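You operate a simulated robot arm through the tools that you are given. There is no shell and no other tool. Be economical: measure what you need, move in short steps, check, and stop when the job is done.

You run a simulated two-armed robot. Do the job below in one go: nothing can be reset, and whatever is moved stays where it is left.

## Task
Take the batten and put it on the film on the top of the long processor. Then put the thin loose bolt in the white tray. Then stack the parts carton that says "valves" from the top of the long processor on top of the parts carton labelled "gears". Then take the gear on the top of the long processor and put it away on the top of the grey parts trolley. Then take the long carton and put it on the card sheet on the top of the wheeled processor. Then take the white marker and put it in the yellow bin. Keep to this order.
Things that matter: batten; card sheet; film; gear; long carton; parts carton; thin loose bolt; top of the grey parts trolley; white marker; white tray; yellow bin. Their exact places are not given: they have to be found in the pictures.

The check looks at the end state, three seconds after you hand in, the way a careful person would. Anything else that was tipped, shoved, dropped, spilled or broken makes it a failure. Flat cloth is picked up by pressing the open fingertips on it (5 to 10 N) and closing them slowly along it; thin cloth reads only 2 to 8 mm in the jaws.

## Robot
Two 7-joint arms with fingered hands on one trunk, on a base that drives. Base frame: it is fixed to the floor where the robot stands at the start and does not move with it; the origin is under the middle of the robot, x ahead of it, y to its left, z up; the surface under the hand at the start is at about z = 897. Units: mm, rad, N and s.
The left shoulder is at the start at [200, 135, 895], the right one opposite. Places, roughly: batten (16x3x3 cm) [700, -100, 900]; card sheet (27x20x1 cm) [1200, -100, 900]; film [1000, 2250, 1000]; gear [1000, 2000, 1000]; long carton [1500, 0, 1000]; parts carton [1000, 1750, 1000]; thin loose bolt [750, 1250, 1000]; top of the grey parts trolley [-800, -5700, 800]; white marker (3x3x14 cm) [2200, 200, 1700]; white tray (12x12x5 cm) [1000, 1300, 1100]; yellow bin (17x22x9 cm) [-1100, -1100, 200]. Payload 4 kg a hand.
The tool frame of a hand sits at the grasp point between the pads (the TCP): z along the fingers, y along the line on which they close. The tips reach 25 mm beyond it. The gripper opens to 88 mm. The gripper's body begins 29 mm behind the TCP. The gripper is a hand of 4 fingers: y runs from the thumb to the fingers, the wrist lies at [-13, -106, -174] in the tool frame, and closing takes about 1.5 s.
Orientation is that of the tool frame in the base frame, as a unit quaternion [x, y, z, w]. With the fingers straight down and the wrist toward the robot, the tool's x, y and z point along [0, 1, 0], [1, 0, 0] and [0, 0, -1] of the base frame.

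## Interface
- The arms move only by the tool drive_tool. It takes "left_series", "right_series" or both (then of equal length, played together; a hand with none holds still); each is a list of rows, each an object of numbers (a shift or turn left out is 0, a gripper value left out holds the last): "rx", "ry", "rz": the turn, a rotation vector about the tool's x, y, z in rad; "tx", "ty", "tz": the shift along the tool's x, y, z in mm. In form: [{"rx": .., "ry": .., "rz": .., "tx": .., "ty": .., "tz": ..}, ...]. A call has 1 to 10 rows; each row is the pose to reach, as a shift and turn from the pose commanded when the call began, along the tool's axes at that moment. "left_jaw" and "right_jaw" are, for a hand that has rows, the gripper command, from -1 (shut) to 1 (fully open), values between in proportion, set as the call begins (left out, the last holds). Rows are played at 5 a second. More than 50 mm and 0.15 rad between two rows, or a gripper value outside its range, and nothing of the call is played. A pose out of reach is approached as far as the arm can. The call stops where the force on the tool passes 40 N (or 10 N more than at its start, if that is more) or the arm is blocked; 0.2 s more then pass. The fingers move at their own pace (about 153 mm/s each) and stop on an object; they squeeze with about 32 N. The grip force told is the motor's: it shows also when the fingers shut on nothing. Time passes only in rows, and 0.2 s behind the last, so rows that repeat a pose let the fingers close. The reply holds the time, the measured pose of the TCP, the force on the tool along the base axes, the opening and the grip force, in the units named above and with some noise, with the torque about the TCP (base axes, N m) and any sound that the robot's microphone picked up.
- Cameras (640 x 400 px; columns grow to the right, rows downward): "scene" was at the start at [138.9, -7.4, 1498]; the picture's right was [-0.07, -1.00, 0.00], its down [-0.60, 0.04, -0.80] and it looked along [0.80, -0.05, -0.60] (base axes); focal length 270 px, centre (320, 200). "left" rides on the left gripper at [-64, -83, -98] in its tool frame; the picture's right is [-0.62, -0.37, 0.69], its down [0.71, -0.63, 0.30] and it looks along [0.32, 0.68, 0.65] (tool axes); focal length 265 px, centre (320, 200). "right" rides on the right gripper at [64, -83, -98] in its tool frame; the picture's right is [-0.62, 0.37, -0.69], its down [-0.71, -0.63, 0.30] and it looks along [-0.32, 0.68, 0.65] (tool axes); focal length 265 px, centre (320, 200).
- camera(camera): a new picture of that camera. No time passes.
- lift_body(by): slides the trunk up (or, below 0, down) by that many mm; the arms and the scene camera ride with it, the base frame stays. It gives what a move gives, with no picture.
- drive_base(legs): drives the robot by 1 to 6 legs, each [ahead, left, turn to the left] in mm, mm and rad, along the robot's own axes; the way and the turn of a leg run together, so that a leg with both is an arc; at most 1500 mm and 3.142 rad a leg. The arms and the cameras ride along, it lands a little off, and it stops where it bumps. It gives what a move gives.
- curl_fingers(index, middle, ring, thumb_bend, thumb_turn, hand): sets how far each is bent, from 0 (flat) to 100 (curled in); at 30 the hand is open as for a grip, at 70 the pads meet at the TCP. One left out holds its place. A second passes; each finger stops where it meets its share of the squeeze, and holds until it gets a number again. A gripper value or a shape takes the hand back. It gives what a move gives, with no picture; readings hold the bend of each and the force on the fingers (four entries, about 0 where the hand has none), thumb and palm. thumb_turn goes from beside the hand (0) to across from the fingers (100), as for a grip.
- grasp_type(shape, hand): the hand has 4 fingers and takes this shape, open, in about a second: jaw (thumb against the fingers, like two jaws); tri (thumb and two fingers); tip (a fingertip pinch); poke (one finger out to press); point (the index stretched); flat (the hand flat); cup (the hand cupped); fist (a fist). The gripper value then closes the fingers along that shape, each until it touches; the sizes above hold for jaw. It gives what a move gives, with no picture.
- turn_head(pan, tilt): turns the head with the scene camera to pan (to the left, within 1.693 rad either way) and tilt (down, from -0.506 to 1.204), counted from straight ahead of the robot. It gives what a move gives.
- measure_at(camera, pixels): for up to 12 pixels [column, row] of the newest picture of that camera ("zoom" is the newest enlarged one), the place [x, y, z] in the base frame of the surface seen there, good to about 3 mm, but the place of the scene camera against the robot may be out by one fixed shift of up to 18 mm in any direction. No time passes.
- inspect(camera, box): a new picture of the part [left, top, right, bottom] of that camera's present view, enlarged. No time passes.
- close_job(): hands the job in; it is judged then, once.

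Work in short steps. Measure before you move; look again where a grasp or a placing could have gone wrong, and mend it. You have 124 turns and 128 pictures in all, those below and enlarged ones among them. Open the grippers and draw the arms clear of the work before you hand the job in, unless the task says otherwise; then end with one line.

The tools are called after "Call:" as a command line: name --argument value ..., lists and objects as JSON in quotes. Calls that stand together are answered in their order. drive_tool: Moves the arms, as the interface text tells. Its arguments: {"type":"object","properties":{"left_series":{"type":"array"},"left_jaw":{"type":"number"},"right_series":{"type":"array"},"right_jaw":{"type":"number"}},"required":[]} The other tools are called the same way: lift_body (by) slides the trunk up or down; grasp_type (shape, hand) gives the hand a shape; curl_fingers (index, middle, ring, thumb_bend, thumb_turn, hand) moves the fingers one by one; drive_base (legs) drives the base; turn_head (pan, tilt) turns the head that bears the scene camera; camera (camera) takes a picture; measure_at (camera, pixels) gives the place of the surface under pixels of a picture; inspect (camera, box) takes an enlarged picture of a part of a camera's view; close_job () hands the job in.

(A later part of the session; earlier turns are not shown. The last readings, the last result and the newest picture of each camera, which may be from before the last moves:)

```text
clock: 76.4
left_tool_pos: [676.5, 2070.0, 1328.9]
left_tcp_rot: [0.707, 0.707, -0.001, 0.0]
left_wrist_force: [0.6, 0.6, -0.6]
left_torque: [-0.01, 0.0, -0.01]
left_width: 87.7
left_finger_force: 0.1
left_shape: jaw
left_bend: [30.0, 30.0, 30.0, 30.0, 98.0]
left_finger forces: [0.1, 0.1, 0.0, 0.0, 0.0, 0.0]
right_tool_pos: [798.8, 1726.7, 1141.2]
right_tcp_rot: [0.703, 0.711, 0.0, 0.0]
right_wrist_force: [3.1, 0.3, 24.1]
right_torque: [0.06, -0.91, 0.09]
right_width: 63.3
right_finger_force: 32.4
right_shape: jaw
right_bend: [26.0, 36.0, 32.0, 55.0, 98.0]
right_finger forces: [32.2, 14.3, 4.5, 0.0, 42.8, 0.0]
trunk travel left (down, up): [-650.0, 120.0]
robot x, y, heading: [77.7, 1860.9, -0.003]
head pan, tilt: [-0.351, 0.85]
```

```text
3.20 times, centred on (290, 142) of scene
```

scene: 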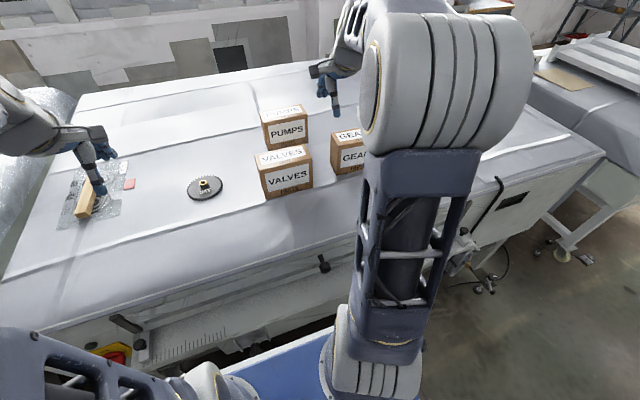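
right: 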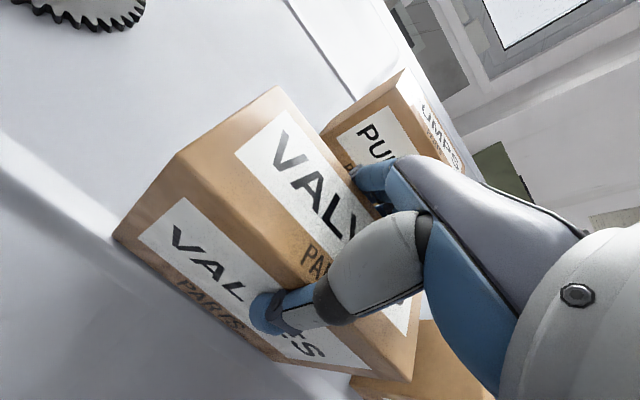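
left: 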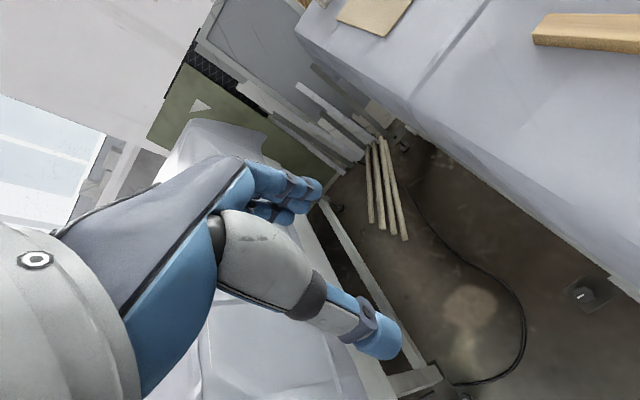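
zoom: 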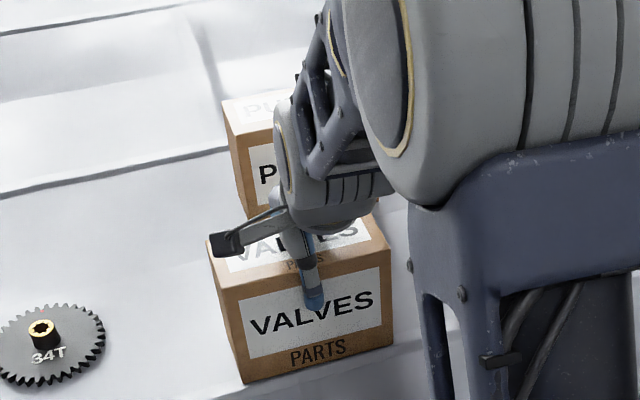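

The fingers are over the back edge with their proximal parts touching it, while the thumb is on the front face. I lift slightly and check.

Call:
drive_tool --right_series '[{"tz": -5}, {"tz": -12}, {"tz": -25}, {"tz": -40}]'

Call:
inspect --camera "scene" --box '[230, 80, 350, 205]'

Call:
camera --camera "right"

```text
clock: 77.4
left_tool_pos: [677.9, 2071.5, 1329.4]
left_tcp_rot: [0.708, 0.706, -0.002, -0.001]
left_wrist_force: [-0.1, 0.3, 0.2]
left_torque: [0.03, -0.01, -0.01]
left_width: 87.5
left_finger_force: 0.0
left_shape: jaw
left_bend: [30.0, 30.0, 30.0, 30.0, 98.0]
left_finger forces: [0.0, 0.0, 0.1, 0.0, 0.0, 0.0]
right_tool_pos: [797.1, 1726.3, 1178.7]
right_tcp_rot: [0.703, 0.711, -0.003, -0.004]
right_wrist_force: [0.6, -0.1, -5.5]
right_torque: [-0.01, 0.03, -0.02]
right_width: 63.3
right_finger_force: 31.9
right_shape: jaw
right_bend: [26.0, 37.0, 33.0, 55.0, 98.0]
right_finger forces: [24.8, 13.7, 4.1, 0.1, 41.3, 0.0]
trunk travel left (down, up): [-650.0, 120.0]
robot x, y, heading: [76.4, 1861.5, -0.001]
head pan, tilt: [-0.351, 0.85]
```

```text
3.20 times, centred on (290, 142) of scene
```

zoom: 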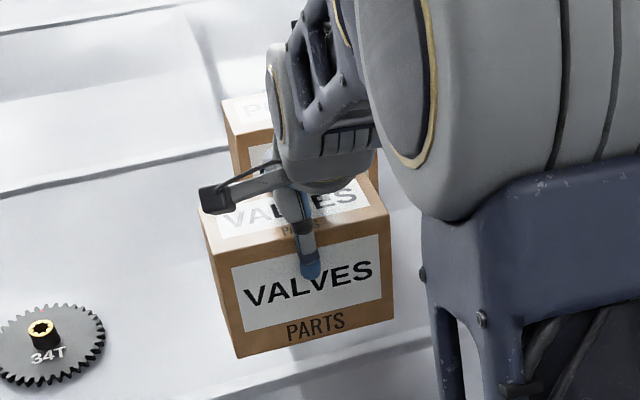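

```text
78 pictures are left
```

right: 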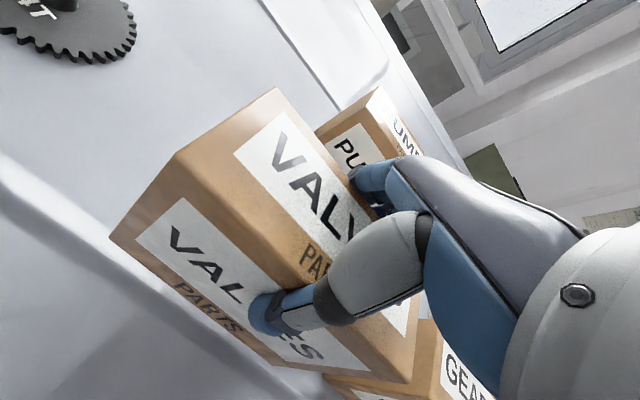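

VALVES is lifted cleanly, about 5.5 N. I raise it to clear GEARS and shift partway, then measure GEARS again.

Call:
drive_tool --right_series '[{"tz": -30}, {"tz": -60}, {"tz": -90}, {"tz": -120}]'

Call:
camera --camera "right"

Call:
turn_head --pan -0.5 --tilt 0.8

Call:
camera --camera "scene"

```text
clock: 78.4
left_tool_pos: [678.9, 2070.3, 1328.7]
left_tcp_rot: [0.708, 0.706, -0.001, -0.001]
left_wrist_force: [-0.4, 0.0, -0.1]
left_torque: [0.0, 0.01, -0.04]
left_width: 87.6
left_finger_force: 0.0
left_shape: jaw
left_bend: [30.0, 30.0, 30.0, 30.0, 98.0]
left_finger forces: [0.0, 0.0, 0.0, 0.0, 0.0, 0.0]
right_tool_pos: [799.0, 1725.4, 1299.9]
right_tcp_rot: [0.703, 0.711, -0.001, -0.003]
right_wrist_force: [-0.2, 0.0, -6.7]
right_torque: [0.01, 0.0, -0.02]
right_width: 63.2
right_finger_force: 31.4
right_shape: jaw
right_bend: [26.0, 37.0, 33.0, 55.0, 98.0]
right_finger forces: [24.6, 13.7, 3.9, 0.1, 41.1, 0.0]
trunk travel left (down, up): [-650.0, 120.0]
robot x, y, heading: [76.4, 1858.5, 0.002]
head pan, tilt: [-0.351, 0.85]
```

```text
77 pictures are left
```

right: 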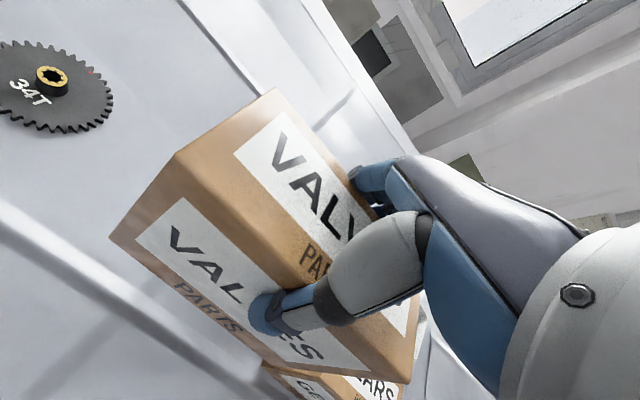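

```text
clock: 79.1
left_tool_pos: [677.4, 2070.6, 1328.8]
left_tcp_rot: [0.708, 0.706, -0.001, -0.001]
left_wrist_force: [-0.1, 0.4, -0.5]
left_torque: [0.01, -0.02, -0.03]
left_width: 87.9
left_finger_force: 0.2
left_shape: jaw
left_bend: [30.0, 30.0, 30.0, 30.0, 98.0]
left_finger forces: [0.1, 0.0, 0.0, 0.0, 0.0, 0.1]
right_tool_pos: [799.1, 1725.1, 1300.0]
right_tcp_rot: [0.703, 0.711, -0.002, -0.003]
right_wrist_force: [0.6, 0.8, -5.9]
right_torque: [0.02, 0.0, 0.01]
right_width: 63.4
right_finger_force: 32.2
right_shape: jaw
right_bend: [26.0, 37.0, 33.0, 55.0, 98.0]
right_finger forces: [24.6, 13.8, 3.9, 0.0, 41.1, 0.1]
trunk travel left (down, up): [-650.0, 120.0]
robot x, y, heading: [79.7, 1858.3, -0.001]
head pan, tilt: [-0.499, 0.799]
```

```text
76 pictures are left
```

scene: 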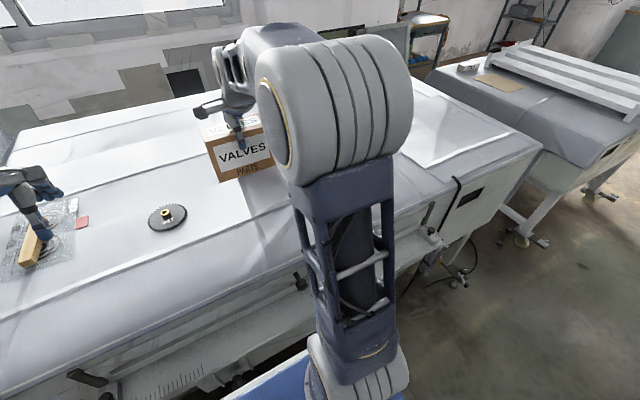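

The view of GEARS is blocked by the arm, but earlier measurements agree on a centre of about (816,1491). I move over it at height, then measure from the hand camera.

Call:
drive_tool --right_series '[{"tx": -40, "ty": 2}, {"tx": -80, "ty": 5}, {"tx": -120, "ty": 8, "rz": 0.02}, {"tx": -160, "ty": 11, "rz": 0.05}, {"tx": -200, "ty": 13, "rz": 0.05}, {"tx": -236, "ty": 14, "rz": 0.05}]'

Call:
camera --camera "right"

Call:
turn_head --pan -0.25 --tilt 0.8

Call:
camera --camera "scene"

```text
clock: 80.5
left_tool_pos: [676.7, 2069.9, 1328.6]
left_tcp_rot: [0.707, 0.707, 0.0, -0.001]
left_wrist_force: [1.1, -0.5, -0.1]
left_torque: [-0.02, 0.01, 0.0]
left_width: 87.7
left_finger_force: 0.0
left_shape: jaw
left_bend: [30.0, 30.0, 30.0, 30.0, 98.0]
left_finger forces: [0.0, 0.0, 0.0, 0.1, 0.1, 0.1]
right_tool_pos: [816.9, 1491.0, 1299.7]
right_tcp_rot: [0.72, 0.694, -0.001, -0.003]
right_wrist_force: [0.2, 0.0, -6.1]
right_torque: [-0.01, -0.01, -0.01]
right_width: 63.3
right_finger_force: 32.1
right_shape: jaw
right_bend: [26.0, 37.0, 33.0, 55.0, 98.0]
right_finger forces: [24.3, 13.6, 4.0, 0.0, 41.1, 0.1]
trunk travel left (down, up): [-650.0, 120.0]
robot x, y, heading: [73.6, 1858.4, 0.003]
head pan, tilt: [-0.499, 0.799]
```

```text
75 pictures are left
```

right: 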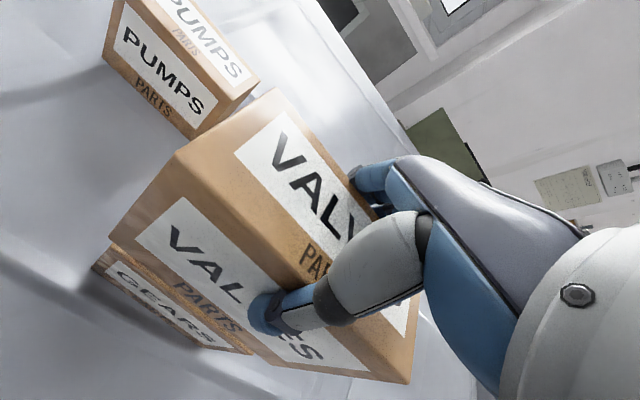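

```text
clock: 81.2
left_tool_pos: [677.9, 2069.9, 1328.3]
left_tcp_rot: [0.708, 0.706, -0.001, -0.002]
left_wrist_force: [-0.8, 0.3, -0.3]
left_torque: [0.0, 0.01, 0.01]
left_width: 87.8
left_finger_force: 0.0
left_shape: jaw
left_bend: [30.0, 30.0, 30.0, 30.0, 98.0]
left_finger forces: [0.0, 0.0, 0.0, 0.1, 0.0, 0.1]
right_tool_pos: [816.0, 1491.1, 1299.7]
right_tcp_rot: [0.721, 0.693, -0.002, -0.002]
right_wrist_force: [0.0, -0.3, -5.4]
right_torque: [-0.01, 0.02, -0.03]
right_width: 63.0
right_finger_force: 31.7
right_shape: jaw
right_bend: [26.0, 37.0, 33.0, 55.0, 98.0]
right_finger forces: [24.3, 13.7, 4.1, 0.0, 40.9, 0.0]
trunk travel left (down, up): [-650.0, 120.0]
robot x, y, heading: [76.1, 1858.0, 0.002]
head pan, tilt: [-0.25, 0.799]
```

```text
74 pictures are left
```

scene: 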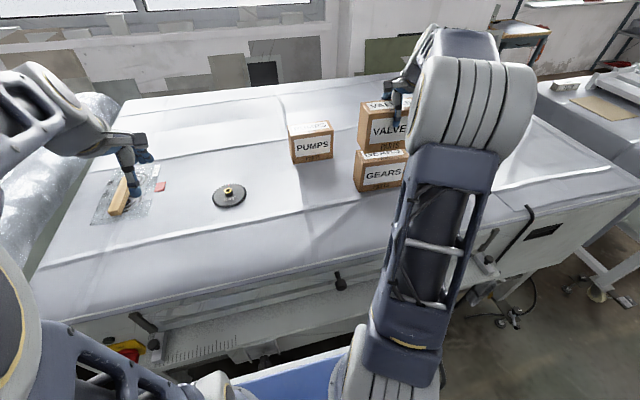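

I zoom on the two cartons and measure their left and front faces for alignment.

Call:
inspect --camera "scene" --box '[330, 80, 430, 205]'

Call:
measure_at --camera "zoom" --pixels '[[120, 150], [95, 100], [92, 280], [110, 300], [200, 300], [130, 200], [90, 260], [78, 235], [110, 236]]'

Call:
measure_at --camera "right" --pixels '[[120, 258], [103, 265], [150, 295], [220, 338], [113, 236], [140, 250], [250, 350]]'

```text
3.20 times, centred on (380, 142) of scene
```

zoom: 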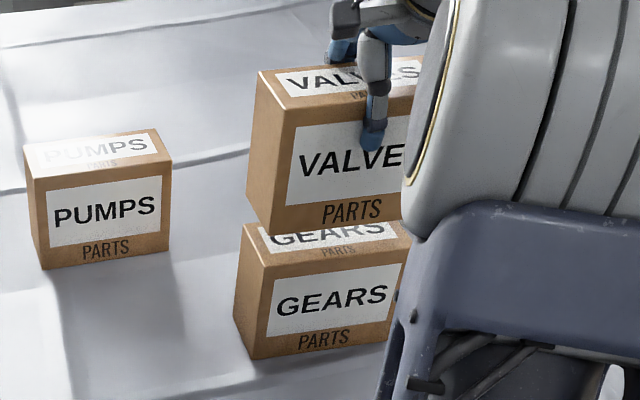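

```text
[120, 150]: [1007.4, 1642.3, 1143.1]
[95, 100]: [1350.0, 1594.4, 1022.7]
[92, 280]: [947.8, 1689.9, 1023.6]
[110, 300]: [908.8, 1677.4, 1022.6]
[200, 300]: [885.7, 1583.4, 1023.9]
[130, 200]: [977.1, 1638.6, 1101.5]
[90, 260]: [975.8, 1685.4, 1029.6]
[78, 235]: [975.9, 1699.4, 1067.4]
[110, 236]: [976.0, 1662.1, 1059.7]
```

```text
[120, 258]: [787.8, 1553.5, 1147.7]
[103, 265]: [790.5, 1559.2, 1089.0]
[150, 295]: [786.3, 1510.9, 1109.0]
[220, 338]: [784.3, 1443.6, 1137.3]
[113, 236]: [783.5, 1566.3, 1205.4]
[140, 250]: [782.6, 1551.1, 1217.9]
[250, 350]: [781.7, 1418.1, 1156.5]
```

VALVES' front is 4 mm nearer and its left side about 5 mm further left than GEARS. I correct that and lower to contact.

Call:
drive_tool --right_series '[{"tx": -5, "ty": 4, "tz": 10}, {"tx": -5, "ty": 4, "tz": 25}, {"tx": -5, "ty": 4, "tz": 33}, {"tx": -5, "ty": 4, "tz": 37}]'

Call:
inspect --camera "scene" --box '[330, 80, 430, 205]'

```text
clock: 82.2
left_tool_pos: [678.3, 2070.3, 1329.1]
left_tcp_rot: [0.708, 0.707, 0.0, -0.001]
left_wrist_force: [1.0, -0.6, 0.4]
left_torque: [-0.01, -0.03, 0.02]
left_width: 87.8
left_finger_force: 0.1
left_shape: jaw
left_bend: [30.0, 30.0, 30.0, 30.0, 98.0]
left_finger forces: [0.0, 0.1, 0.0, 0.1, 0.0, 0.0]
right_tool_pos: [820.8, 1484.2, 1262.4]
right_tcp_rot: [0.721, 0.693, -0.001, -0.001]
right_wrist_force: [-1.2, 0.6, -0.5]
right_torque: [0.03, 0.03, 0.01]
right_width: 63.2
right_finger_force: 32.4
right_shape: jaw
right_bend: [26.0, 37.0, 33.0, 55.0, 98.0]
right_finger forces: [24.1, 13.4, 3.9, 0.0, 41.6, 0.0]
trunk travel left (down, up): [-650.0, 120.0]
robot x, y, heading: [76.6, 1859.8, 0.003]
head pan, tilt: [-0.25, 0.799]
```

```text
3.20 times, centred on (380, 142) of scene
```

zoom: 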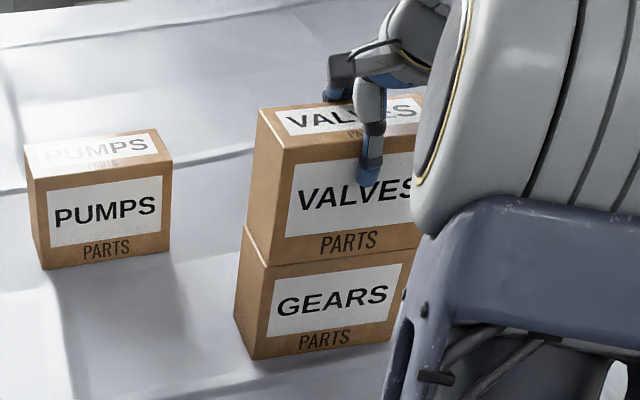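

The cartons are aligned and touching (weight is off the hand). I press 1 mm more, then open and rise.

Call:
drive_tool --right_series '[{"tz": 1}, {"tz": 1}]'

Call:
drive_tool --right_series '[{}, {}, {}, {}, {}, {"tz": -20}, {"tz": -45}, {"tz": -80}, {"tz": -110}]' --right_jaw 1

Call:
camera --camera "scene"

```text
clock: 82.8
left_tool_pos: [677.7, 2070.7, 1328.7]
left_tcp_rot: [0.708, 0.706, 0.0, 0.0]
left_wrist_force: [-0.7, -0.2, -0.1]
left_torque: [0.02, 0.02, 0.03]
left_width: 88.0
left_finger_force: 0.0
left_shape: jaw
left_bend: [30.0, 30.0, 30.0, 30.0, 98.0]
left_finger forces: [0.0, 0.0, 0.1, 0.0, 0.0, 0.0]
right_tool_pos: [819.9, 1485.0, 1261.8]
right_tcp_rot: [0.721, 0.693, -0.001, -0.001]
right_wrist_force: [-1.0, -0.2, 5.4]
right_torque: [0.03, -0.23, -0.01]
right_width: 63.0
right_finger_force: 32.3
right_shape: jaw
right_bend: [26.0, 37.0, 33.0, 55.0, 98.0]
right_finger forces: [25.0, 13.8, 4.0, 0.0, 42.2, 0.0]
trunk travel left (down, up): [-650.0, 120.0]
robot x, y, heading: [73.0, 1857.0, -0.002]
head pan, tilt: [-0.25, 0.799]
```

```text
clock: 84.8
left_tool_pos: [677.1, 2069.9, 1328.9]
left_tcp_rot: [0.708, 0.706, -0.001, -0.001]
left_wrist_force: [-0.1, -0.3, -0.1]
left_torque: [0.01, -0.05, 0.02]
left_width: 87.5
left_finger_force: 0.1
left_shape: jaw
left_bend: [30.0, 30.0, 30.0, 30.0, 98.0]
left_finger forces: [0.1, 0.0, 0.0, 0.0, 0.0, 0.1]
right_tool_pos: [820.5, 1484.8, 1370.9]
right_tcp_rot: [0.72, 0.693, -0.002, -0.003]
right_wrist_force: [-0.6, -0.3, 0.0]
right_torque: [0.0, 0.03, -0.03]
right_width: 87.9
right_finger_force: 0.1
right_shape: jaw
right_bend: [30.0, 30.0, 30.0, 30.0, 97.0]
right_finger forces: [0.1, 0.2, 0.0, 0.1, 0.0, 0.0]
trunk travel left (down, up): [-650.0, 120.0]
robot x, y, heading: [76.7, 1857.2, 0.002]
head pan, tilt: [-0.25, 0.799]
```

```text
71 pictures are left
```

scene: 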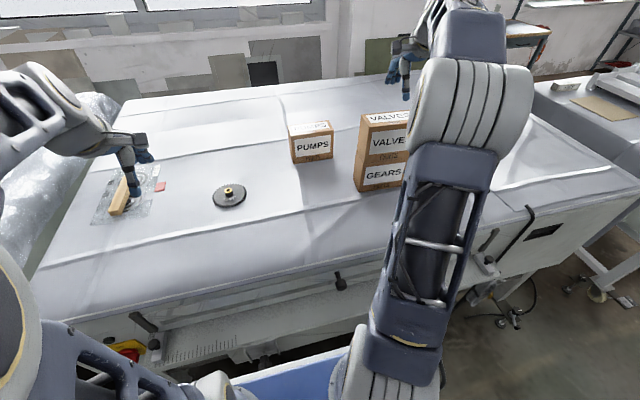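

VALVES stands on GEARS. Now the gear at (229,195): I measure it and look with the left hand camera.

Call:
inspect --camera "scene" --box '[190, 160, 270, 225]'

Call:
measure_at --camera "zoom" --pixels '[[313, 225], [313, 270], [180, 290], [440, 275], [320, 380], [300, 205], [250, 320]]'

Call:
camera --camera "left"

```text
6.15 times, centred on (230, 192) of scene
```

zoom: 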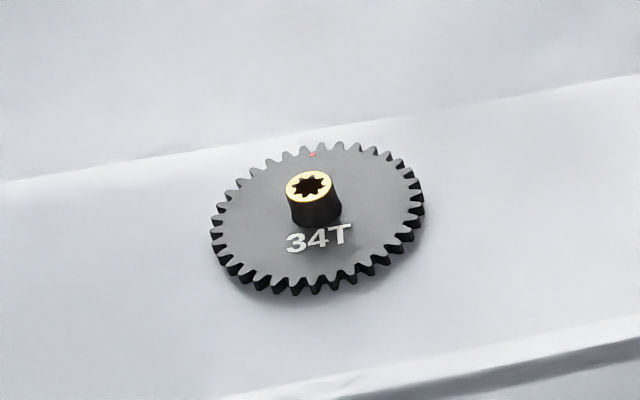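

```text
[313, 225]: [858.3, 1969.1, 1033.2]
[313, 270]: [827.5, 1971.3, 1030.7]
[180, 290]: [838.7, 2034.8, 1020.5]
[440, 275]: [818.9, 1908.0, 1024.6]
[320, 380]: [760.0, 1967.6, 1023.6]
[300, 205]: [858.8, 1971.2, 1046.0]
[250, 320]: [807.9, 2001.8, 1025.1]
```

```text
69 pictures are left
```

left: 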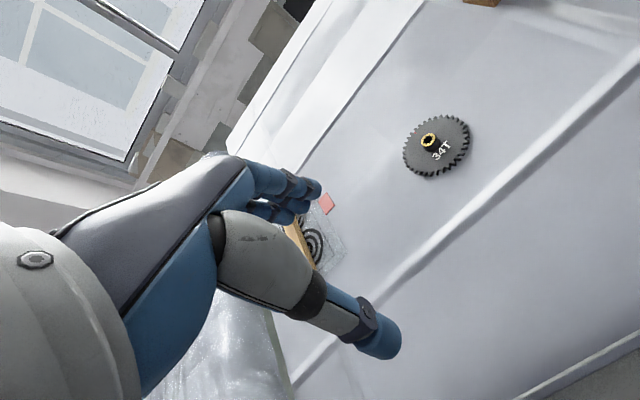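

The left camera shows the gear with its hub at (428,139). I measure the hub and rim there.

Call:
measure_at --camera "left" --pixels '[[426, 138], [428, 140], [432, 148], [455, 125], [410, 160], [435, 173], [465, 140], [430, 125]]'

Call:
measure_at --camera "zoom" --pixels '[[310, 176], [295, 190], [325, 190], [310, 198], [220, 230], [417, 210], [340, 150], [290, 290]]'

```text
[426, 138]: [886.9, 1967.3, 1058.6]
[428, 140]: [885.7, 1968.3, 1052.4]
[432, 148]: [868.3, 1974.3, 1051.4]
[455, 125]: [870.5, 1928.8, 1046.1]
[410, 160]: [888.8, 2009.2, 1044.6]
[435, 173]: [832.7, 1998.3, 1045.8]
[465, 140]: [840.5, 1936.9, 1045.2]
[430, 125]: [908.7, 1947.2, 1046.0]
```

```text
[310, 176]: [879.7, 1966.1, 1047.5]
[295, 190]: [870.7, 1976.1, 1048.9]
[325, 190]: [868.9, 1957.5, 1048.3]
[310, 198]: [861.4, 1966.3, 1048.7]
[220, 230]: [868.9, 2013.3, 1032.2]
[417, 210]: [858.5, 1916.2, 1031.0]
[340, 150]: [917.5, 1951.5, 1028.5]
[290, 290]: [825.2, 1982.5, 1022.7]
```

The hub centre is at about (882,1969), hub top ≈1061, gear face ≈1045. I bring the left hand over it at z≈1130.

Call:
drive_tool --left_series '[{"tx": -20, "ty": 40}, {"tx": -40, "ty": 80}, {"tx": -60, "ty": 120}, {"tx": -80, "ty": 160, "tz": 30}, {"tx": -101, "ty": 200, "tz": 60}, {"tx": -101, "ty": 205, "tz": 100}, {"tx": -101, "ty": 205, "tz": 145}, {"tx": -101, "ty": 205, "tz": 190}]' --left_jaw 1

Call:
camera --camera "left"

```text
refused: row 4 steps farther than a row can; nothing moved
```

```text
68 pictures are left
```

left: 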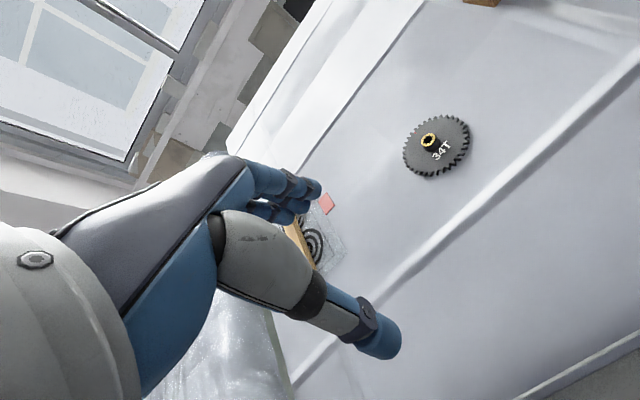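

The step was too long, so I resend with smaller steps.

Call:
drive_tool --left_series '[{"tx": -18, "ty": 36, "tz": 10}, {"tx": -36, "ty": 72, "tz": 20}, {"tx": -54, "ty": 108, "tz": 35}, {"tx": -72, "ty": 144, "tz": 50}, {"tx": -90, "ty": 180, "tz": 65}, {"tx": -101, "ty": 205, "tz": 90}, {"tx": -101, "ty": 205, "tz": 125}, {"tx": -101, "ty": 205, "tz": 160}, {"tx": -101, "ty": 205, "tz": 190}]' --left_jaw 1

Call:
camera --camera "left"

```text
clock: 86.8
left_tool_pos: [881.6, 1968.1, 1139.4]
left_tcp_rot: [0.707, 0.707, -0.001, -0.001]
left_wrist_force: [-0.6, 0.5, -1.1]
left_torque: [0.0, -0.06, 0.05]
left_width: 87.8
left_finger_force: 0.0
left_shape: jaw
left_bend: [30.0, 30.0, 30.0, 30.0, 98.0]
left_finger forces: [0.1, 0.0, 0.0, 0.0, 0.1, 0.1]
right_tool_pos: [820.1, 1485.0, 1371.7]
right_tcp_rot: [0.721, 0.693, -0.002, -0.003]
right_wrist_force: [0.2, -0.3, 0.5]
right_torque: [-0.03, 0.01, 0.01]
right_width: 88.1
right_finger_force: 0.1
right_shape: jaw
right_bend: [30.0, 30.0, 30.0, 30.0, 97.0]
right_finger forces: [0.0, 0.1, 0.0, 0.0, 0.1, 0.0]
trunk travel left (down, up): [-650.0, 120.0]
robot x, y, heading: [77.2, 1862.4, 0.003]
head pan, tilt: [-0.25, 0.799]
```

```text
67 pictures are left
```

left: 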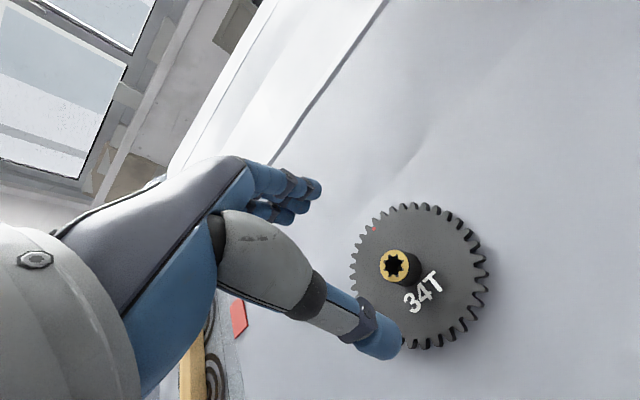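

Call:
measure_at --camera "left" --pixels '[[394, 253], [383, 268], [408, 262], [395, 279], [430, 240], [415, 300], [480, 265], [425, 345]]'

```text
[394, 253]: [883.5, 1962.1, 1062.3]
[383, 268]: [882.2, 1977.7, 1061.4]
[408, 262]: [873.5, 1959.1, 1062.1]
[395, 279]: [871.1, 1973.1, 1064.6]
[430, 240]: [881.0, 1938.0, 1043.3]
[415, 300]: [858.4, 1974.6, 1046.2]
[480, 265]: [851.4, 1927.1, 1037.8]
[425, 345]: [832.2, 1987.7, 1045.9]
```

The hub centre is (877,1968), top 1062. I descend to TCP z≈1077 and close.

Call:
drive_tool --left_series '[{"ty": -4, "tz": 25}, {"ty": -4, "tz": 45}, {"ty": -4, "tz": 62}]'

Call:
drive_tool --left_series '[{}, {}, {}, {}, {}, {}, {}, {}, {}]' --left_jaw -1

Call:
camera --camera "left"

```text
clock: 87.6
left_tool_pos: [878.4, 1969.3, 1077.3]
left_tcp_rot: [0.708, 0.706, -0.001, -0.001]
left_wrist_force: [-0.6, -1.1, -0.4]
left_torque: [0.0, 0.0, -0.01]
left_width: 87.7
left_finger_force: 0.1
left_shape: jaw
left_bend: [30.0, 30.0, 30.0, 30.0, 98.0]
left_finger forces: [0.0, 0.0, 0.0, 0.0, 0.1, 0.1]
right_tool_pos: [820.3, 1484.6, 1369.7]
right_tcp_rot: [0.72, 0.694, -0.002, -0.001]
right_wrist_force: [0.6, 0.0, 0.1]
right_torque: [0.01, -0.03, 0.01]
right_width: 87.9
right_finger_force: 0.1
right_shape: jaw
right_bend: [30.0, 30.0, 30.0, 30.0, 97.0]
right_finger forces: [0.1, 0.0, 0.0, 0.1, 0.0, 0.1]
trunk travel left (down, up): [-650.0, 120.0]
robot x, y, heading: [78.8, 1860.1, -0.004]
head pan, tilt: [-0.25, 0.799]
```

```text
clock: 89.6
left_tool_pos: [878.1, 1969.0, 1076.1]
left_tcp_rot: [0.708, 0.706, -0.001, -0.001]
left_wrist_force: [-0.7, 0.1, 0.0]
left_torque: [0.05, 0.02, -0.01]
left_width: 17.8
left_finger_force: 31.6
left_shape: jaw
left_bend: [74.0, 60.0, 65.0, 75.0, 100.0]
left_finger forces: [19.0, 8.0, 0.0, 0.1, 27.1, 0.1]
right_tool_pos: [820.0, 1484.8, 1370.7]
right_tcp_rot: [0.721, 0.693, -0.002, -0.002]
right_wrist_force: [0.3, 0.7, 0.3]
right_torque: [-0.02, 0.0, 0.01]
right_width: 87.7
right_finger_force: 0.0
right_shape: jaw
right_bend: [30.0, 30.0, 30.0, 30.0, 97.0]
right_finger forces: [0.1, 0.0, 0.1, 0.1, 0.1, 0.0]
trunk travel left (down, up): [-650.0, 120.0]
robot x, y, heading: [77.0, 1857.3, 0.001]
head pan, tilt: [-0.25, 0.799]
```

```text
66 pictures are left
```

left: 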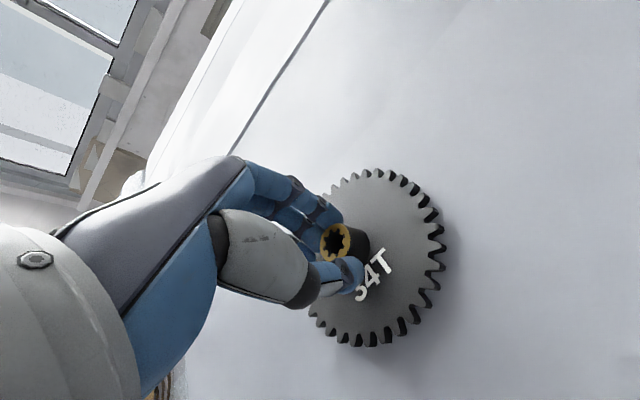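

The hub is pinched by thumb, index and middle. I lift slowly and check.

Call:
drive_tool --left_series '[{"tz": -8}, {"tz": -20}, {"tz": -40}, {"tz": -70}]'

Call:
camera --camera "left"

```text
clock: 90.6
left_tool_pos: [878.7, 1968.7, 1147.2]
left_tcp_rot: [0.708, 0.707, -0.001, 0.0]
left_wrist_force: [-0.8, -0.4, -0.8]
left_torque: [0.0, 0.02, 0.01]
left_width: 17.6
left_finger_force: 32.3
left_shape: jaw
left_bend: [74.0, 60.0, 65.0, 75.0, 100.0]
left_finger forces: [19.2, 8.0, 0.0, 0.0, 27.3, 0.0]
right_tool_pos: [820.4, 1483.2, 1370.8]
right_tcp_rot: [0.72, 0.694, -0.002, -0.002]
right_wrist_force: [0.6, -0.7, 0.7]
right_torque: [0.0, 0.02, 0.0]
right_width: 88.1
right_finger_force: 0.1
right_shape: jaw
right_bend: [30.0, 30.0, 30.0, 30.0, 97.0]
right_finger forces: [0.0, 0.0, 0.0, 0.0, 0.0, 0.0]
trunk travel left (down, up): [-650.0, 120.0]
robot x, y, heading: [74.4, 1861.8, 0.008]
head pan, tilt: [-0.25, 0.799]
```

```text
65 pictures are left
```

left: 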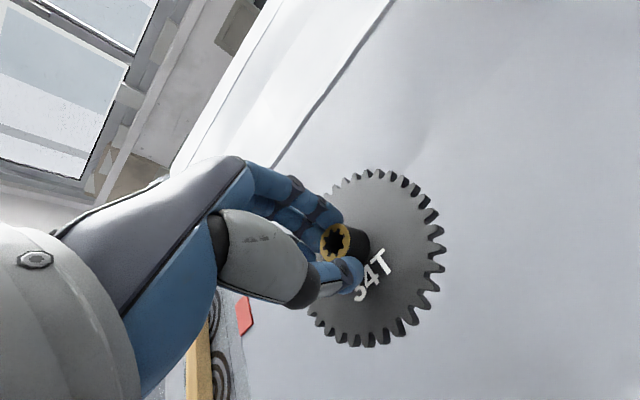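

The gear is held. I raise and draw in both hands, back away, and look right across the room for the route to the trolley.

Call:
drive_tool --left_series '[{"tz": -30}, {"tz": -65, "ty": -10}, {"tz": -95, "ty": -40}, {"tz": -120, "ty": -75}, {"tz": -140, "ty": -115}, {"tz": -150, "ty": -155}, {"tz": -150, "ty": -195}, {"tz": -150, "ty": -230}]' --right_series '[{"tz": -5}, {"tz": -5, "ty": -30}, {"tz": -5, "ty": -60}, {"tz": -5, "ty": -90}, {"tz": -5, "ty": -120}, {"tz": -5, "ty": -150}, {"tz": -5, "ty": -180}, {"tz": -5, "ty": -190}]'

Call:
drive_base --legs '[[-500, 0, 0]]'

Call:
turn_head --pan -1.65 --tilt 0.3

Call:
camera --camera "scene"

```text
clock: 92.4
left_tool_pos: [648.0, 1968.4, 1296.1]
left_tcp_rot: [0.708, 0.707, -0.001, -0.001]
left_wrist_force: [0.8, -0.2, -0.4]
left_torque: [0.02, 0.01, 0.01]
left_width: 17.9
left_finger_force: 32.5
left_shape: jaw
left_bend: [74.0, 60.0, 65.0, 75.0, 100.0]
left_finger forces: [19.3, 8.2, 0.1, 0.0, 27.2, 0.0]
right_tool_pos: [630.2, 1492.4, 1377.5]
right_tcp_rot: [0.721, 0.693, -0.002, -0.002]
right_wrist_force: [-0.2, -0.4, 0.8]
right_torque: [-0.03, 0.01, -0.01]
right_width: 88.1
right_finger_force: 0.1
right_shape: jaw
right_bend: [30.0, 30.0, 30.0, 30.0, 97.0]
right_finger forces: [0.0, 0.1, 0.0, 0.0, 0.0, 0.0]
trunk travel left (down, up): [-650.0, 120.0]
robot x, y, heading: [78.8, 1864.9, -0.001]
head pan, tilt: [-0.25, 0.799]
```

```text
clock: 95.4
left_tool_pos: [149.2, 1967.7, 1296.6]
left_tcp_rot: [0.709, 0.706, -0.001, -0.001]
left_wrist_force: [-0.6, -0.2, -1.1]
left_torque: [0.02, 0.0, 0.04]
left_width: 18.0
left_finger_force: 32.2
left_shape: jaw
left_bend: [74.0, 60.0, 65.0, 75.0, 100.0]
left_finger forces: [19.3, 8.1, 0.0, 0.1, 27.3, 0.1]
right_tool_pos: [129.5, 1492.0, 1378.3]
right_tcp_rot: [0.722, 0.692, -0.002, -0.001]
right_wrist_force: [0.2, 0.4, 0.3]
right_torque: [-0.02, -0.02, -0.01]
right_width: 88.0
right_finger_force: 0.1
right_shape: jaw
right_bend: [30.0, 30.0, 30.0, 30.0, 97.0]
right_finger forces: [0.0, 0.1, 0.0, 0.0, 0.0, 0.0]
trunk travel left (down, up): [-650.0, 120.0]
robot x, y, heading: [-427.7, 1858.7, -0.004]
head pan, tilt: [-0.25, 0.799]
```

```text
clock: 96.9
left_tool_pos: [149.1, 1968.4, 1295.9]
left_tcp_rot: [0.709, 0.705, -0.001, -0.002]
left_wrist_force: [1.1, -0.4, -0.8]
left_torque: [0.01, 0.0, 0.0]
left_width: 18.0
left_finger_force: 31.6
left_shape: jaw
left_bend: [74.0, 60.0, 65.0, 75.0, 100.0]
left_finger forces: [19.3, 8.1, 0.0, 0.0, 27.2, 0.0]
right_tool_pos: [130.3, 1490.9, 1377.6]
right_tcp_rot: [0.722, 0.692, -0.002, -0.002]
right_wrist_force: [0.1, 0.3, -0.7]
right_torque: [0.02, 0.0, 0.0]
right_width: 88.0
right_finger_force: 0.0
right_shape: jaw
right_bend: [30.0, 30.0, 30.0, 30.0, 97.0]
right_finger forces: [0.0, 0.1, 0.1, 0.1, 0.0, 0.1]
trunk travel left (down, up): [-650.0, 120.0]
robot x, y, heading: [-425.2, 1864.5, -0.006]
head pan, tilt: [-1.649, 0.3]
```

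```text
64 pictures are left
```

scene: 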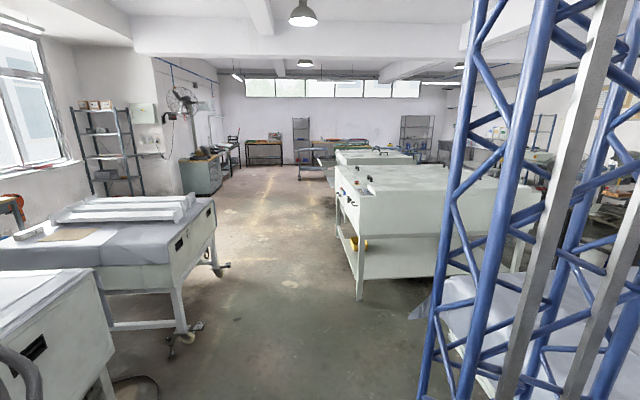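

I see an aisle; a yellow bin on the lower shelf of the white bench at (362,243) and a trolley further off near (315,160). I zoom and measure.

Call:
inspect --camera "scene" --box '[220, 110, 460, 260]'

Call:
measure_at --camera "scene" --pixels '[[362, 243], [316, 165], [300, 180], [335, 180], [340, 200], [360, 298], [340, 240], [345, 155], [200, 328], [205, 190], [345, 165], [420, 270]]'

```text
2.67 times, centred on (340, 185) of scene
```

zoom: 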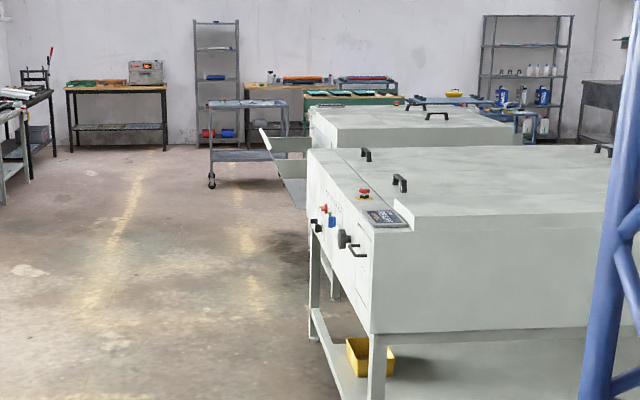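

```text
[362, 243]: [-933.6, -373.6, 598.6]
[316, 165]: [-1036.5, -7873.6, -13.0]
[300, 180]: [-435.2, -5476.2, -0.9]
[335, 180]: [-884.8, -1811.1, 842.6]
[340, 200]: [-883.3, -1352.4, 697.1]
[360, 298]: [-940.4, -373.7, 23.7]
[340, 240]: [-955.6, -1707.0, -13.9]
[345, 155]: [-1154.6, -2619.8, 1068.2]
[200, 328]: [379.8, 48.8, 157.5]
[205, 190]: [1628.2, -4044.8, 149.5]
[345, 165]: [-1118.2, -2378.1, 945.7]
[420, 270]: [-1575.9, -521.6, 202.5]
```

I measure the grey trolley's top (zoom about (248,104)) and the processor's outline.

Call:
measure_at --camera "zoom" --pixels '[[215, 103], [250, 104], [285, 104], [240, 106], [212, 182], [262, 145], [280, 138], [300, 190], [385, 350], [360, 350], [270, 155], [313, 130]]'

```text
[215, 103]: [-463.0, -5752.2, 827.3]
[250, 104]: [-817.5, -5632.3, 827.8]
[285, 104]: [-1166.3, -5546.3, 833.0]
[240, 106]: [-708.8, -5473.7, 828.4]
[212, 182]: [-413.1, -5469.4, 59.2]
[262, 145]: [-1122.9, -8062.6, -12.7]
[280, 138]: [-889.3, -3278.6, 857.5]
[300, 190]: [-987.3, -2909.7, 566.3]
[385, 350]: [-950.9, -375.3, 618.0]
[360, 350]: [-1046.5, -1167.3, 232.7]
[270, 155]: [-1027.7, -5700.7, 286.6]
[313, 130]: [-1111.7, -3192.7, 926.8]
```

The trolley top spans x −1180…−430, y −5750…−5470, at z≈840; the aisle between x≈−880 and 380 is clear. I turn right and drive down it to y≈−4000.

Call:
drive_base --legs '[[0, 0, -1.571], [1400, 225, 0], [1500, 0, 0], [1500, 0, 0], [1500, 0, 0]]'

Call:
turn_head --pan -0.2 --tilt 0.45

Call:
camera --camera "scene"

```text
clock: 128.9
left_tool_pos: [-210.1, -4624.5, 1296.4]
left_tcp_rot: [1.0, -0.007, 0.0, -0.002]
left_wrist_force: [-0.2, 0.0, -1.2]
left_torque: [-0.01, -0.01, 0.06]
left_width: 17.3
left_finger_force: 32.4
left_shape: jaw
left_bend: [74.0, 60.0, 65.0, 76.0, 100.0]
left_finger forces: [19.4, 8.2, 0.0, 0.0, 26.9, 0.1]
right_tool_pos: [-687.2, -4600.5, 1377.2]
right_tcp_rot: [1.0, -0.025, 0.0, -0.002]
right_wrist_force: [0.2, 0.0, -0.5]
right_torque: [-0.01, 0.01, 0.02]
right_width: 87.8
right_finger_force: 0.2
right_shape: jaw
right_bend: [30.0, 30.0, 30.0, 30.0, 97.0]
right_finger forces: [0.1, 0.0, 0.0, 0.1, 0.1, 0.0]
trunk travel left (down, up): [-650.0, 120.0]
robot x, y, heading: [-311.2, -4049.3, -1.581]
head pan, tilt: [-1.649, 0.3]
```

```text
clock: 130.5
left_tool_pos: [-209.6, -4623.4, 1296.3]
left_tcp_rot: [1.0, -0.007, 0.0, -0.001]
left_wrist_force: [-0.9, 0.4, -0.7]
left_torque: [0.01, 0.0, 0.01]
left_width: 17.5
left_finger_force: 31.3
left_shape: jaw
left_bend: [74.0, 60.0, 65.0, 76.0, 100.0]
left_finger forces: [19.2, 8.2, 0.0, 0.0, 26.9, 0.0]
right_tool_pos: [-686.9, -4600.7, 1377.8]
right_tcp_rot: [1.0, -0.025, 0.0, -0.003]
right_wrist_force: [-0.1, 0.2, -0.2]
right_torque: [0.0, 0.0, -0.01]
right_width: 88.0
right_finger_force: 0.1
right_shape: jaw
right_bend: [30.0, 30.0, 30.0, 30.0, 97.0]
right_finger forces: [0.1, 0.1, 0.1, 0.0, 0.0, 0.1]
trunk travel left (down, up): [-650.0, 120.0]
robot x, y, heading: [-313.0, -4050.7, -1.585]
head pan, tilt: [-0.201, 0.45]
```

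```text
62 pictures are left
```

scene: 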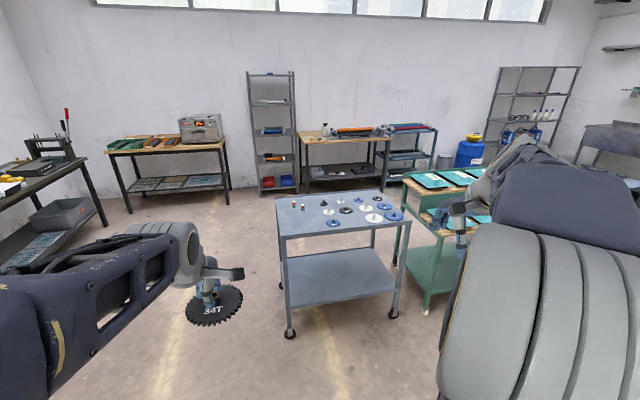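

The gear is still held and the grey trolley ahead has other gears on it. I zoom to find a free spot.

Call:
inspect --camera "scene" --box '[260, 170, 420, 270]'

Call:
measure_at --camera "zoom" --pixels '[[80, 270], [580, 190], [65, 130], [470, 85], [130, 200], [200, 200], [290, 220], [160, 150], [250, 130], [345, 165], [200, 250], [175, 140]]'

```text
4.00 times, centred on (340, 220) of scene
```

zoom: 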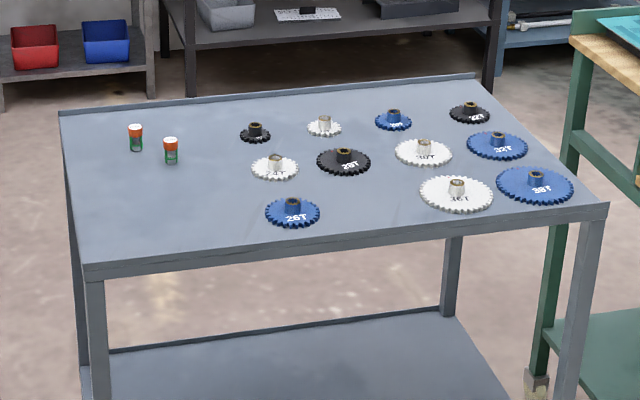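

```text
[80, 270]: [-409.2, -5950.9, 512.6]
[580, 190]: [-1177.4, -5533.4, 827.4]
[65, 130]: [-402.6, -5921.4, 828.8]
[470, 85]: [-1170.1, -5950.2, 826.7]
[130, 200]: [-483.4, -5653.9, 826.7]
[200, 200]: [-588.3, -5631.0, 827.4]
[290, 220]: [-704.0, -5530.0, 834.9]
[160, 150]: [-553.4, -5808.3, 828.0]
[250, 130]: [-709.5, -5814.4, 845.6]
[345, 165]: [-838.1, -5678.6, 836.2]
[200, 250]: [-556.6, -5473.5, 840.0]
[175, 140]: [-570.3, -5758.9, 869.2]
```

A free spot is at about (−540,−5600) between the pots and the 26T gear. I lower the trunk 200 mm, drive forward, then sideways so the left hand reaches it.

Call:
lift_body --by -200

Call:
drive_base --legs '[[830, 0, 0.012], [0, -325, 0]]'

Call:
turn_head --pan 0.0 --tilt 0.75

Call:
camera --camera "scene"

Call:
camera --camera "left"

```text
clock: 132.7
left_tool_pos: [-208.9, -4623.8, 1098.5]
left_tcp_rot: [1.0, -0.006, 0.0, -0.002]
left_wrist_force: [0.7, -0.1, -1.1]
left_torque: [-0.03, -0.02, -0.03]
left_width: 17.4
left_finger_force: 31.9
left_shape: jaw
left_bend: [74.0, 60.0, 65.0, 76.0, 100.0]
left_finger forces: [19.4, 8.3, 0.0, 0.0, 26.9, 0.0]
right_tool_pos: [-686.3, -4600.9, 1177.7]
right_tcp_rot: [1.0, -0.025, 0.0, -0.002]
right_wrist_force: [-0.7, 0.3, -0.3]
right_torque: [0.0, 0.02, 0.02]
right_width: 87.9
right_finger_force: 0.0
right_shape: jaw
right_bend: [30.0, 30.0, 30.0, 30.0, 97.0]
right_finger forces: [0.0, 0.0, 0.0, 0.1, 0.1, 0.0]
trunk travel left (down, up): [-450.0, 320.0]
robot x, y, heading: [-315.0, -4050.1, -1.581]
head pan, tilt: [-0.201, 0.45]
```

```text
clock: 138.9
left_tool_pos: [-527.9, -5459.6, 1097.4]
left_tcp_rot: [1.0, 0.004, -0.002, -0.001]
left_wrist_force: [0.0, -0.2, -0.4]
left_torque: [-0.01, -0.01, -0.02]
left_width: 17.7
left_finger_force: 32.0
left_shape: jaw
left_bend: [74.0, 60.0, 65.0, 76.0, 100.0]
left_finger forces: [19.4, 8.3, 0.0, 0.0, 26.8, 0.0]
right_tool_pos: [-1004.6, -5445.4, 1178.1]
right_tcp_rot: [1.0, -0.014, 0.0, -0.002]
right_wrist_force: [-0.2, -0.2, -0.1]
right_torque: [0.0, 0.0, 0.01]
right_width: 87.9
right_finger_force: 0.0
right_shape: jaw
right_bend: [30.0, 30.0, 30.0, 30.0, 97.0]
right_finger forces: [0.0, 0.1, 0.0, 0.0, 0.0, 0.1]
trunk travel left (down, up): [-450.0, 320.0]
robot x, y, heading: [-643.6, -4887.6, -1.564]
head pan, tilt: [-0.201, 0.45]
```

```text
clock: 139.7
left_tool_pos: [-528.2, -5458.9, 1096.1]
left_tcp_rot: [1.0, 0.004, 0.0, -0.002]
left_wrist_force: [0.5, 0.4, -1.5]
left_torque: [0.01, 0.02, 0.0]
left_width: 17.4
left_finger_force: 32.0
left_shape: jaw
left_bend: [74.0, 60.0, 65.0, 76.0, 100.0]
left_finger forces: [19.5, 8.3, 0.0, 0.0, 26.9, 0.0]
right_tool_pos: [-1004.6, -5446.1, 1177.6]
right_tcp_rot: [1.0, -0.014, 0.0, -0.003]
right_wrist_force: [-0.4, 0.9, -0.1]
right_torque: [-0.01, -0.01, -0.01]
right_width: 87.9
right_finger_force: 0.0
right_shape: jaw
right_bend: [30.0, 30.0, 30.0, 30.0, 97.0]
right_finger forces: [0.1, 0.1, 0.0, 0.0, 0.1, 0.1]
trunk travel left (down, up): [-450.0, 320.0]
robot x, y, heading: [-644.5, -4888.3, -1.561]
head pan, tilt: [0.0, 0.75]
```

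```text
60 pictures are left
```

scene: 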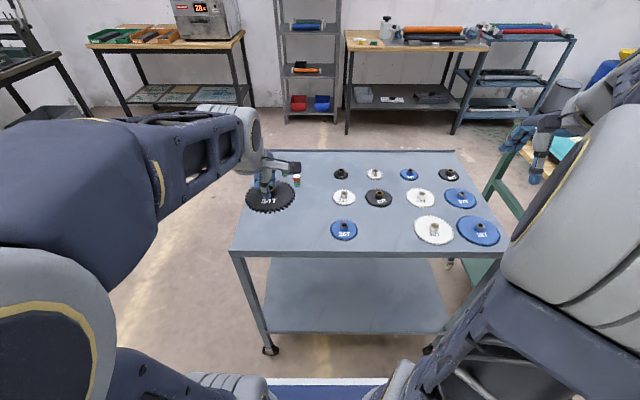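

```text
59 pictures are left
```

left: 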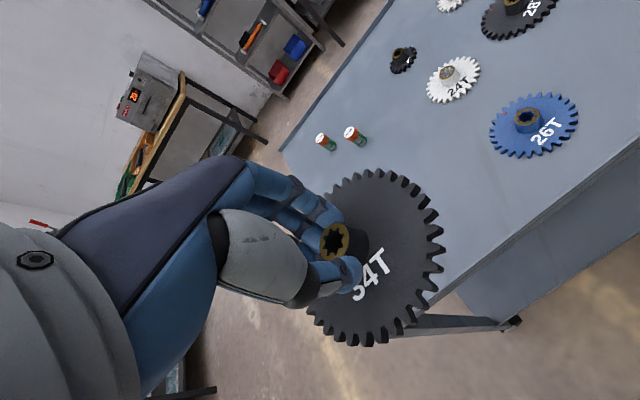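

I measure the trolley surface and neighbours with the left camera.

Call:
measure_at --camera "left" --pixels '[[325, 140], [355, 135], [400, 150], [450, 200], [500, 140], [285, 150], [500, 215], [620, 160], [430, 90]]'

```text
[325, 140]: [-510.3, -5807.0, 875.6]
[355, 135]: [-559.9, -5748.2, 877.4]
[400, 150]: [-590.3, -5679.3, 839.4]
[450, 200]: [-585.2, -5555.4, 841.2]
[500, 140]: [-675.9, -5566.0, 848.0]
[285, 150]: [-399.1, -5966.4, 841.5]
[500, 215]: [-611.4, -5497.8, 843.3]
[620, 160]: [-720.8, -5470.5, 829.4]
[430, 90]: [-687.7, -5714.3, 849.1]
```

The surface is at 840.5. I move the gear over (−550,−5600) and down to just above the surface.

Call:
drive_tool --left_series '[{"tx": -8, "ty": 40}, {"tx": -16, "ty": 80}, {"tx": -23, "ty": 120}, {"tx": -23, "ty": 141, "tz": 25}, {"tx": -23, "ty": 141, "tz": 65}, {"tx": -23, "ty": 141, "tz": 105}, {"tx": -23, "ty": 141, "tz": 145}, {"tx": -23, "ty": 141, "tz": 180}, {"tx": -23, "ty": 141, "tz": 200}]'

Call:
camera --camera "left"

Call:
inspect --camera "scene" --box '[220, 140, 420, 265]'

```text
clock: 141.7
left_tool_pos: [-550.9, -5600.5, 898.3]
left_tcp_rot: [1.0, 0.004, 0.0, 0.0]
left_wrist_force: [-0.2, 0.0, -0.6]
left_torque: [0.02, -0.01, 0.02]
left_width: 17.8
left_finger_force: 32.3
left_shape: jaw
left_bend: [73.0, 60.0, 65.0, 76.0, 100.0]
left_finger forces: [19.4, 8.4, 0.0, 0.0, 27.0, 0.0]
right_tool_pos: [-1003.3, -5447.1, 1177.5]
right_tcp_rot: [1.0, -0.013, 0.0, -0.002]
right_wrist_force: [0.2, 0.5, 0.1]
right_torque: [-0.01, 0.0, -0.01]
right_width: 88.0
right_finger_force: 0.0
right_shape: jaw
right_bend: [30.0, 30.0, 30.0, 30.0, 97.0]
right_finger forces: [0.0, 0.0, 0.0, 0.0, 0.1, 0.0]
trunk travel left (down, up): [-450.0, 320.0]
robot x, y, heading: [-641.2, -4886.0, -1.566]
head pan, tilt: [0.0, 0.75]
```

```text
58 pictures are left
```

left: 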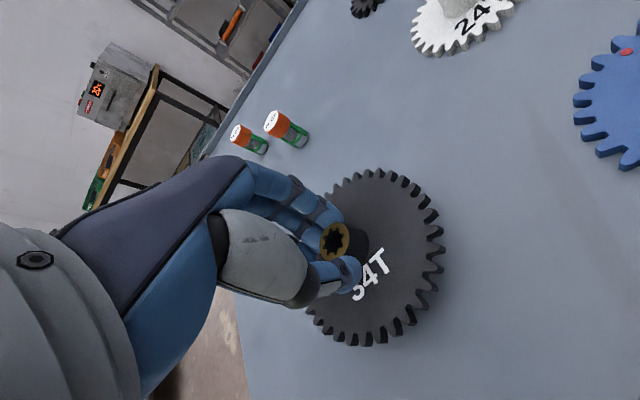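

```text
3.20 times, centred on (320, 202) of scene
```

zoom: 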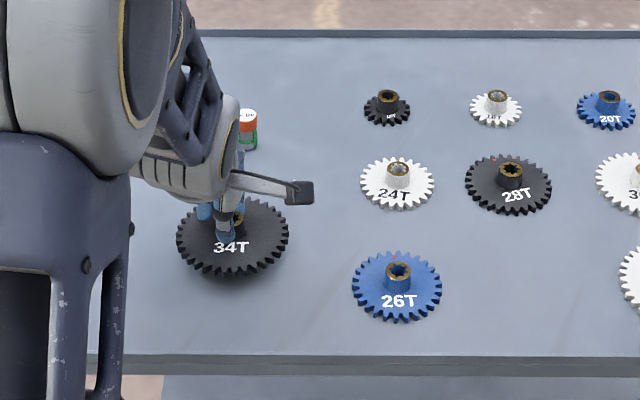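

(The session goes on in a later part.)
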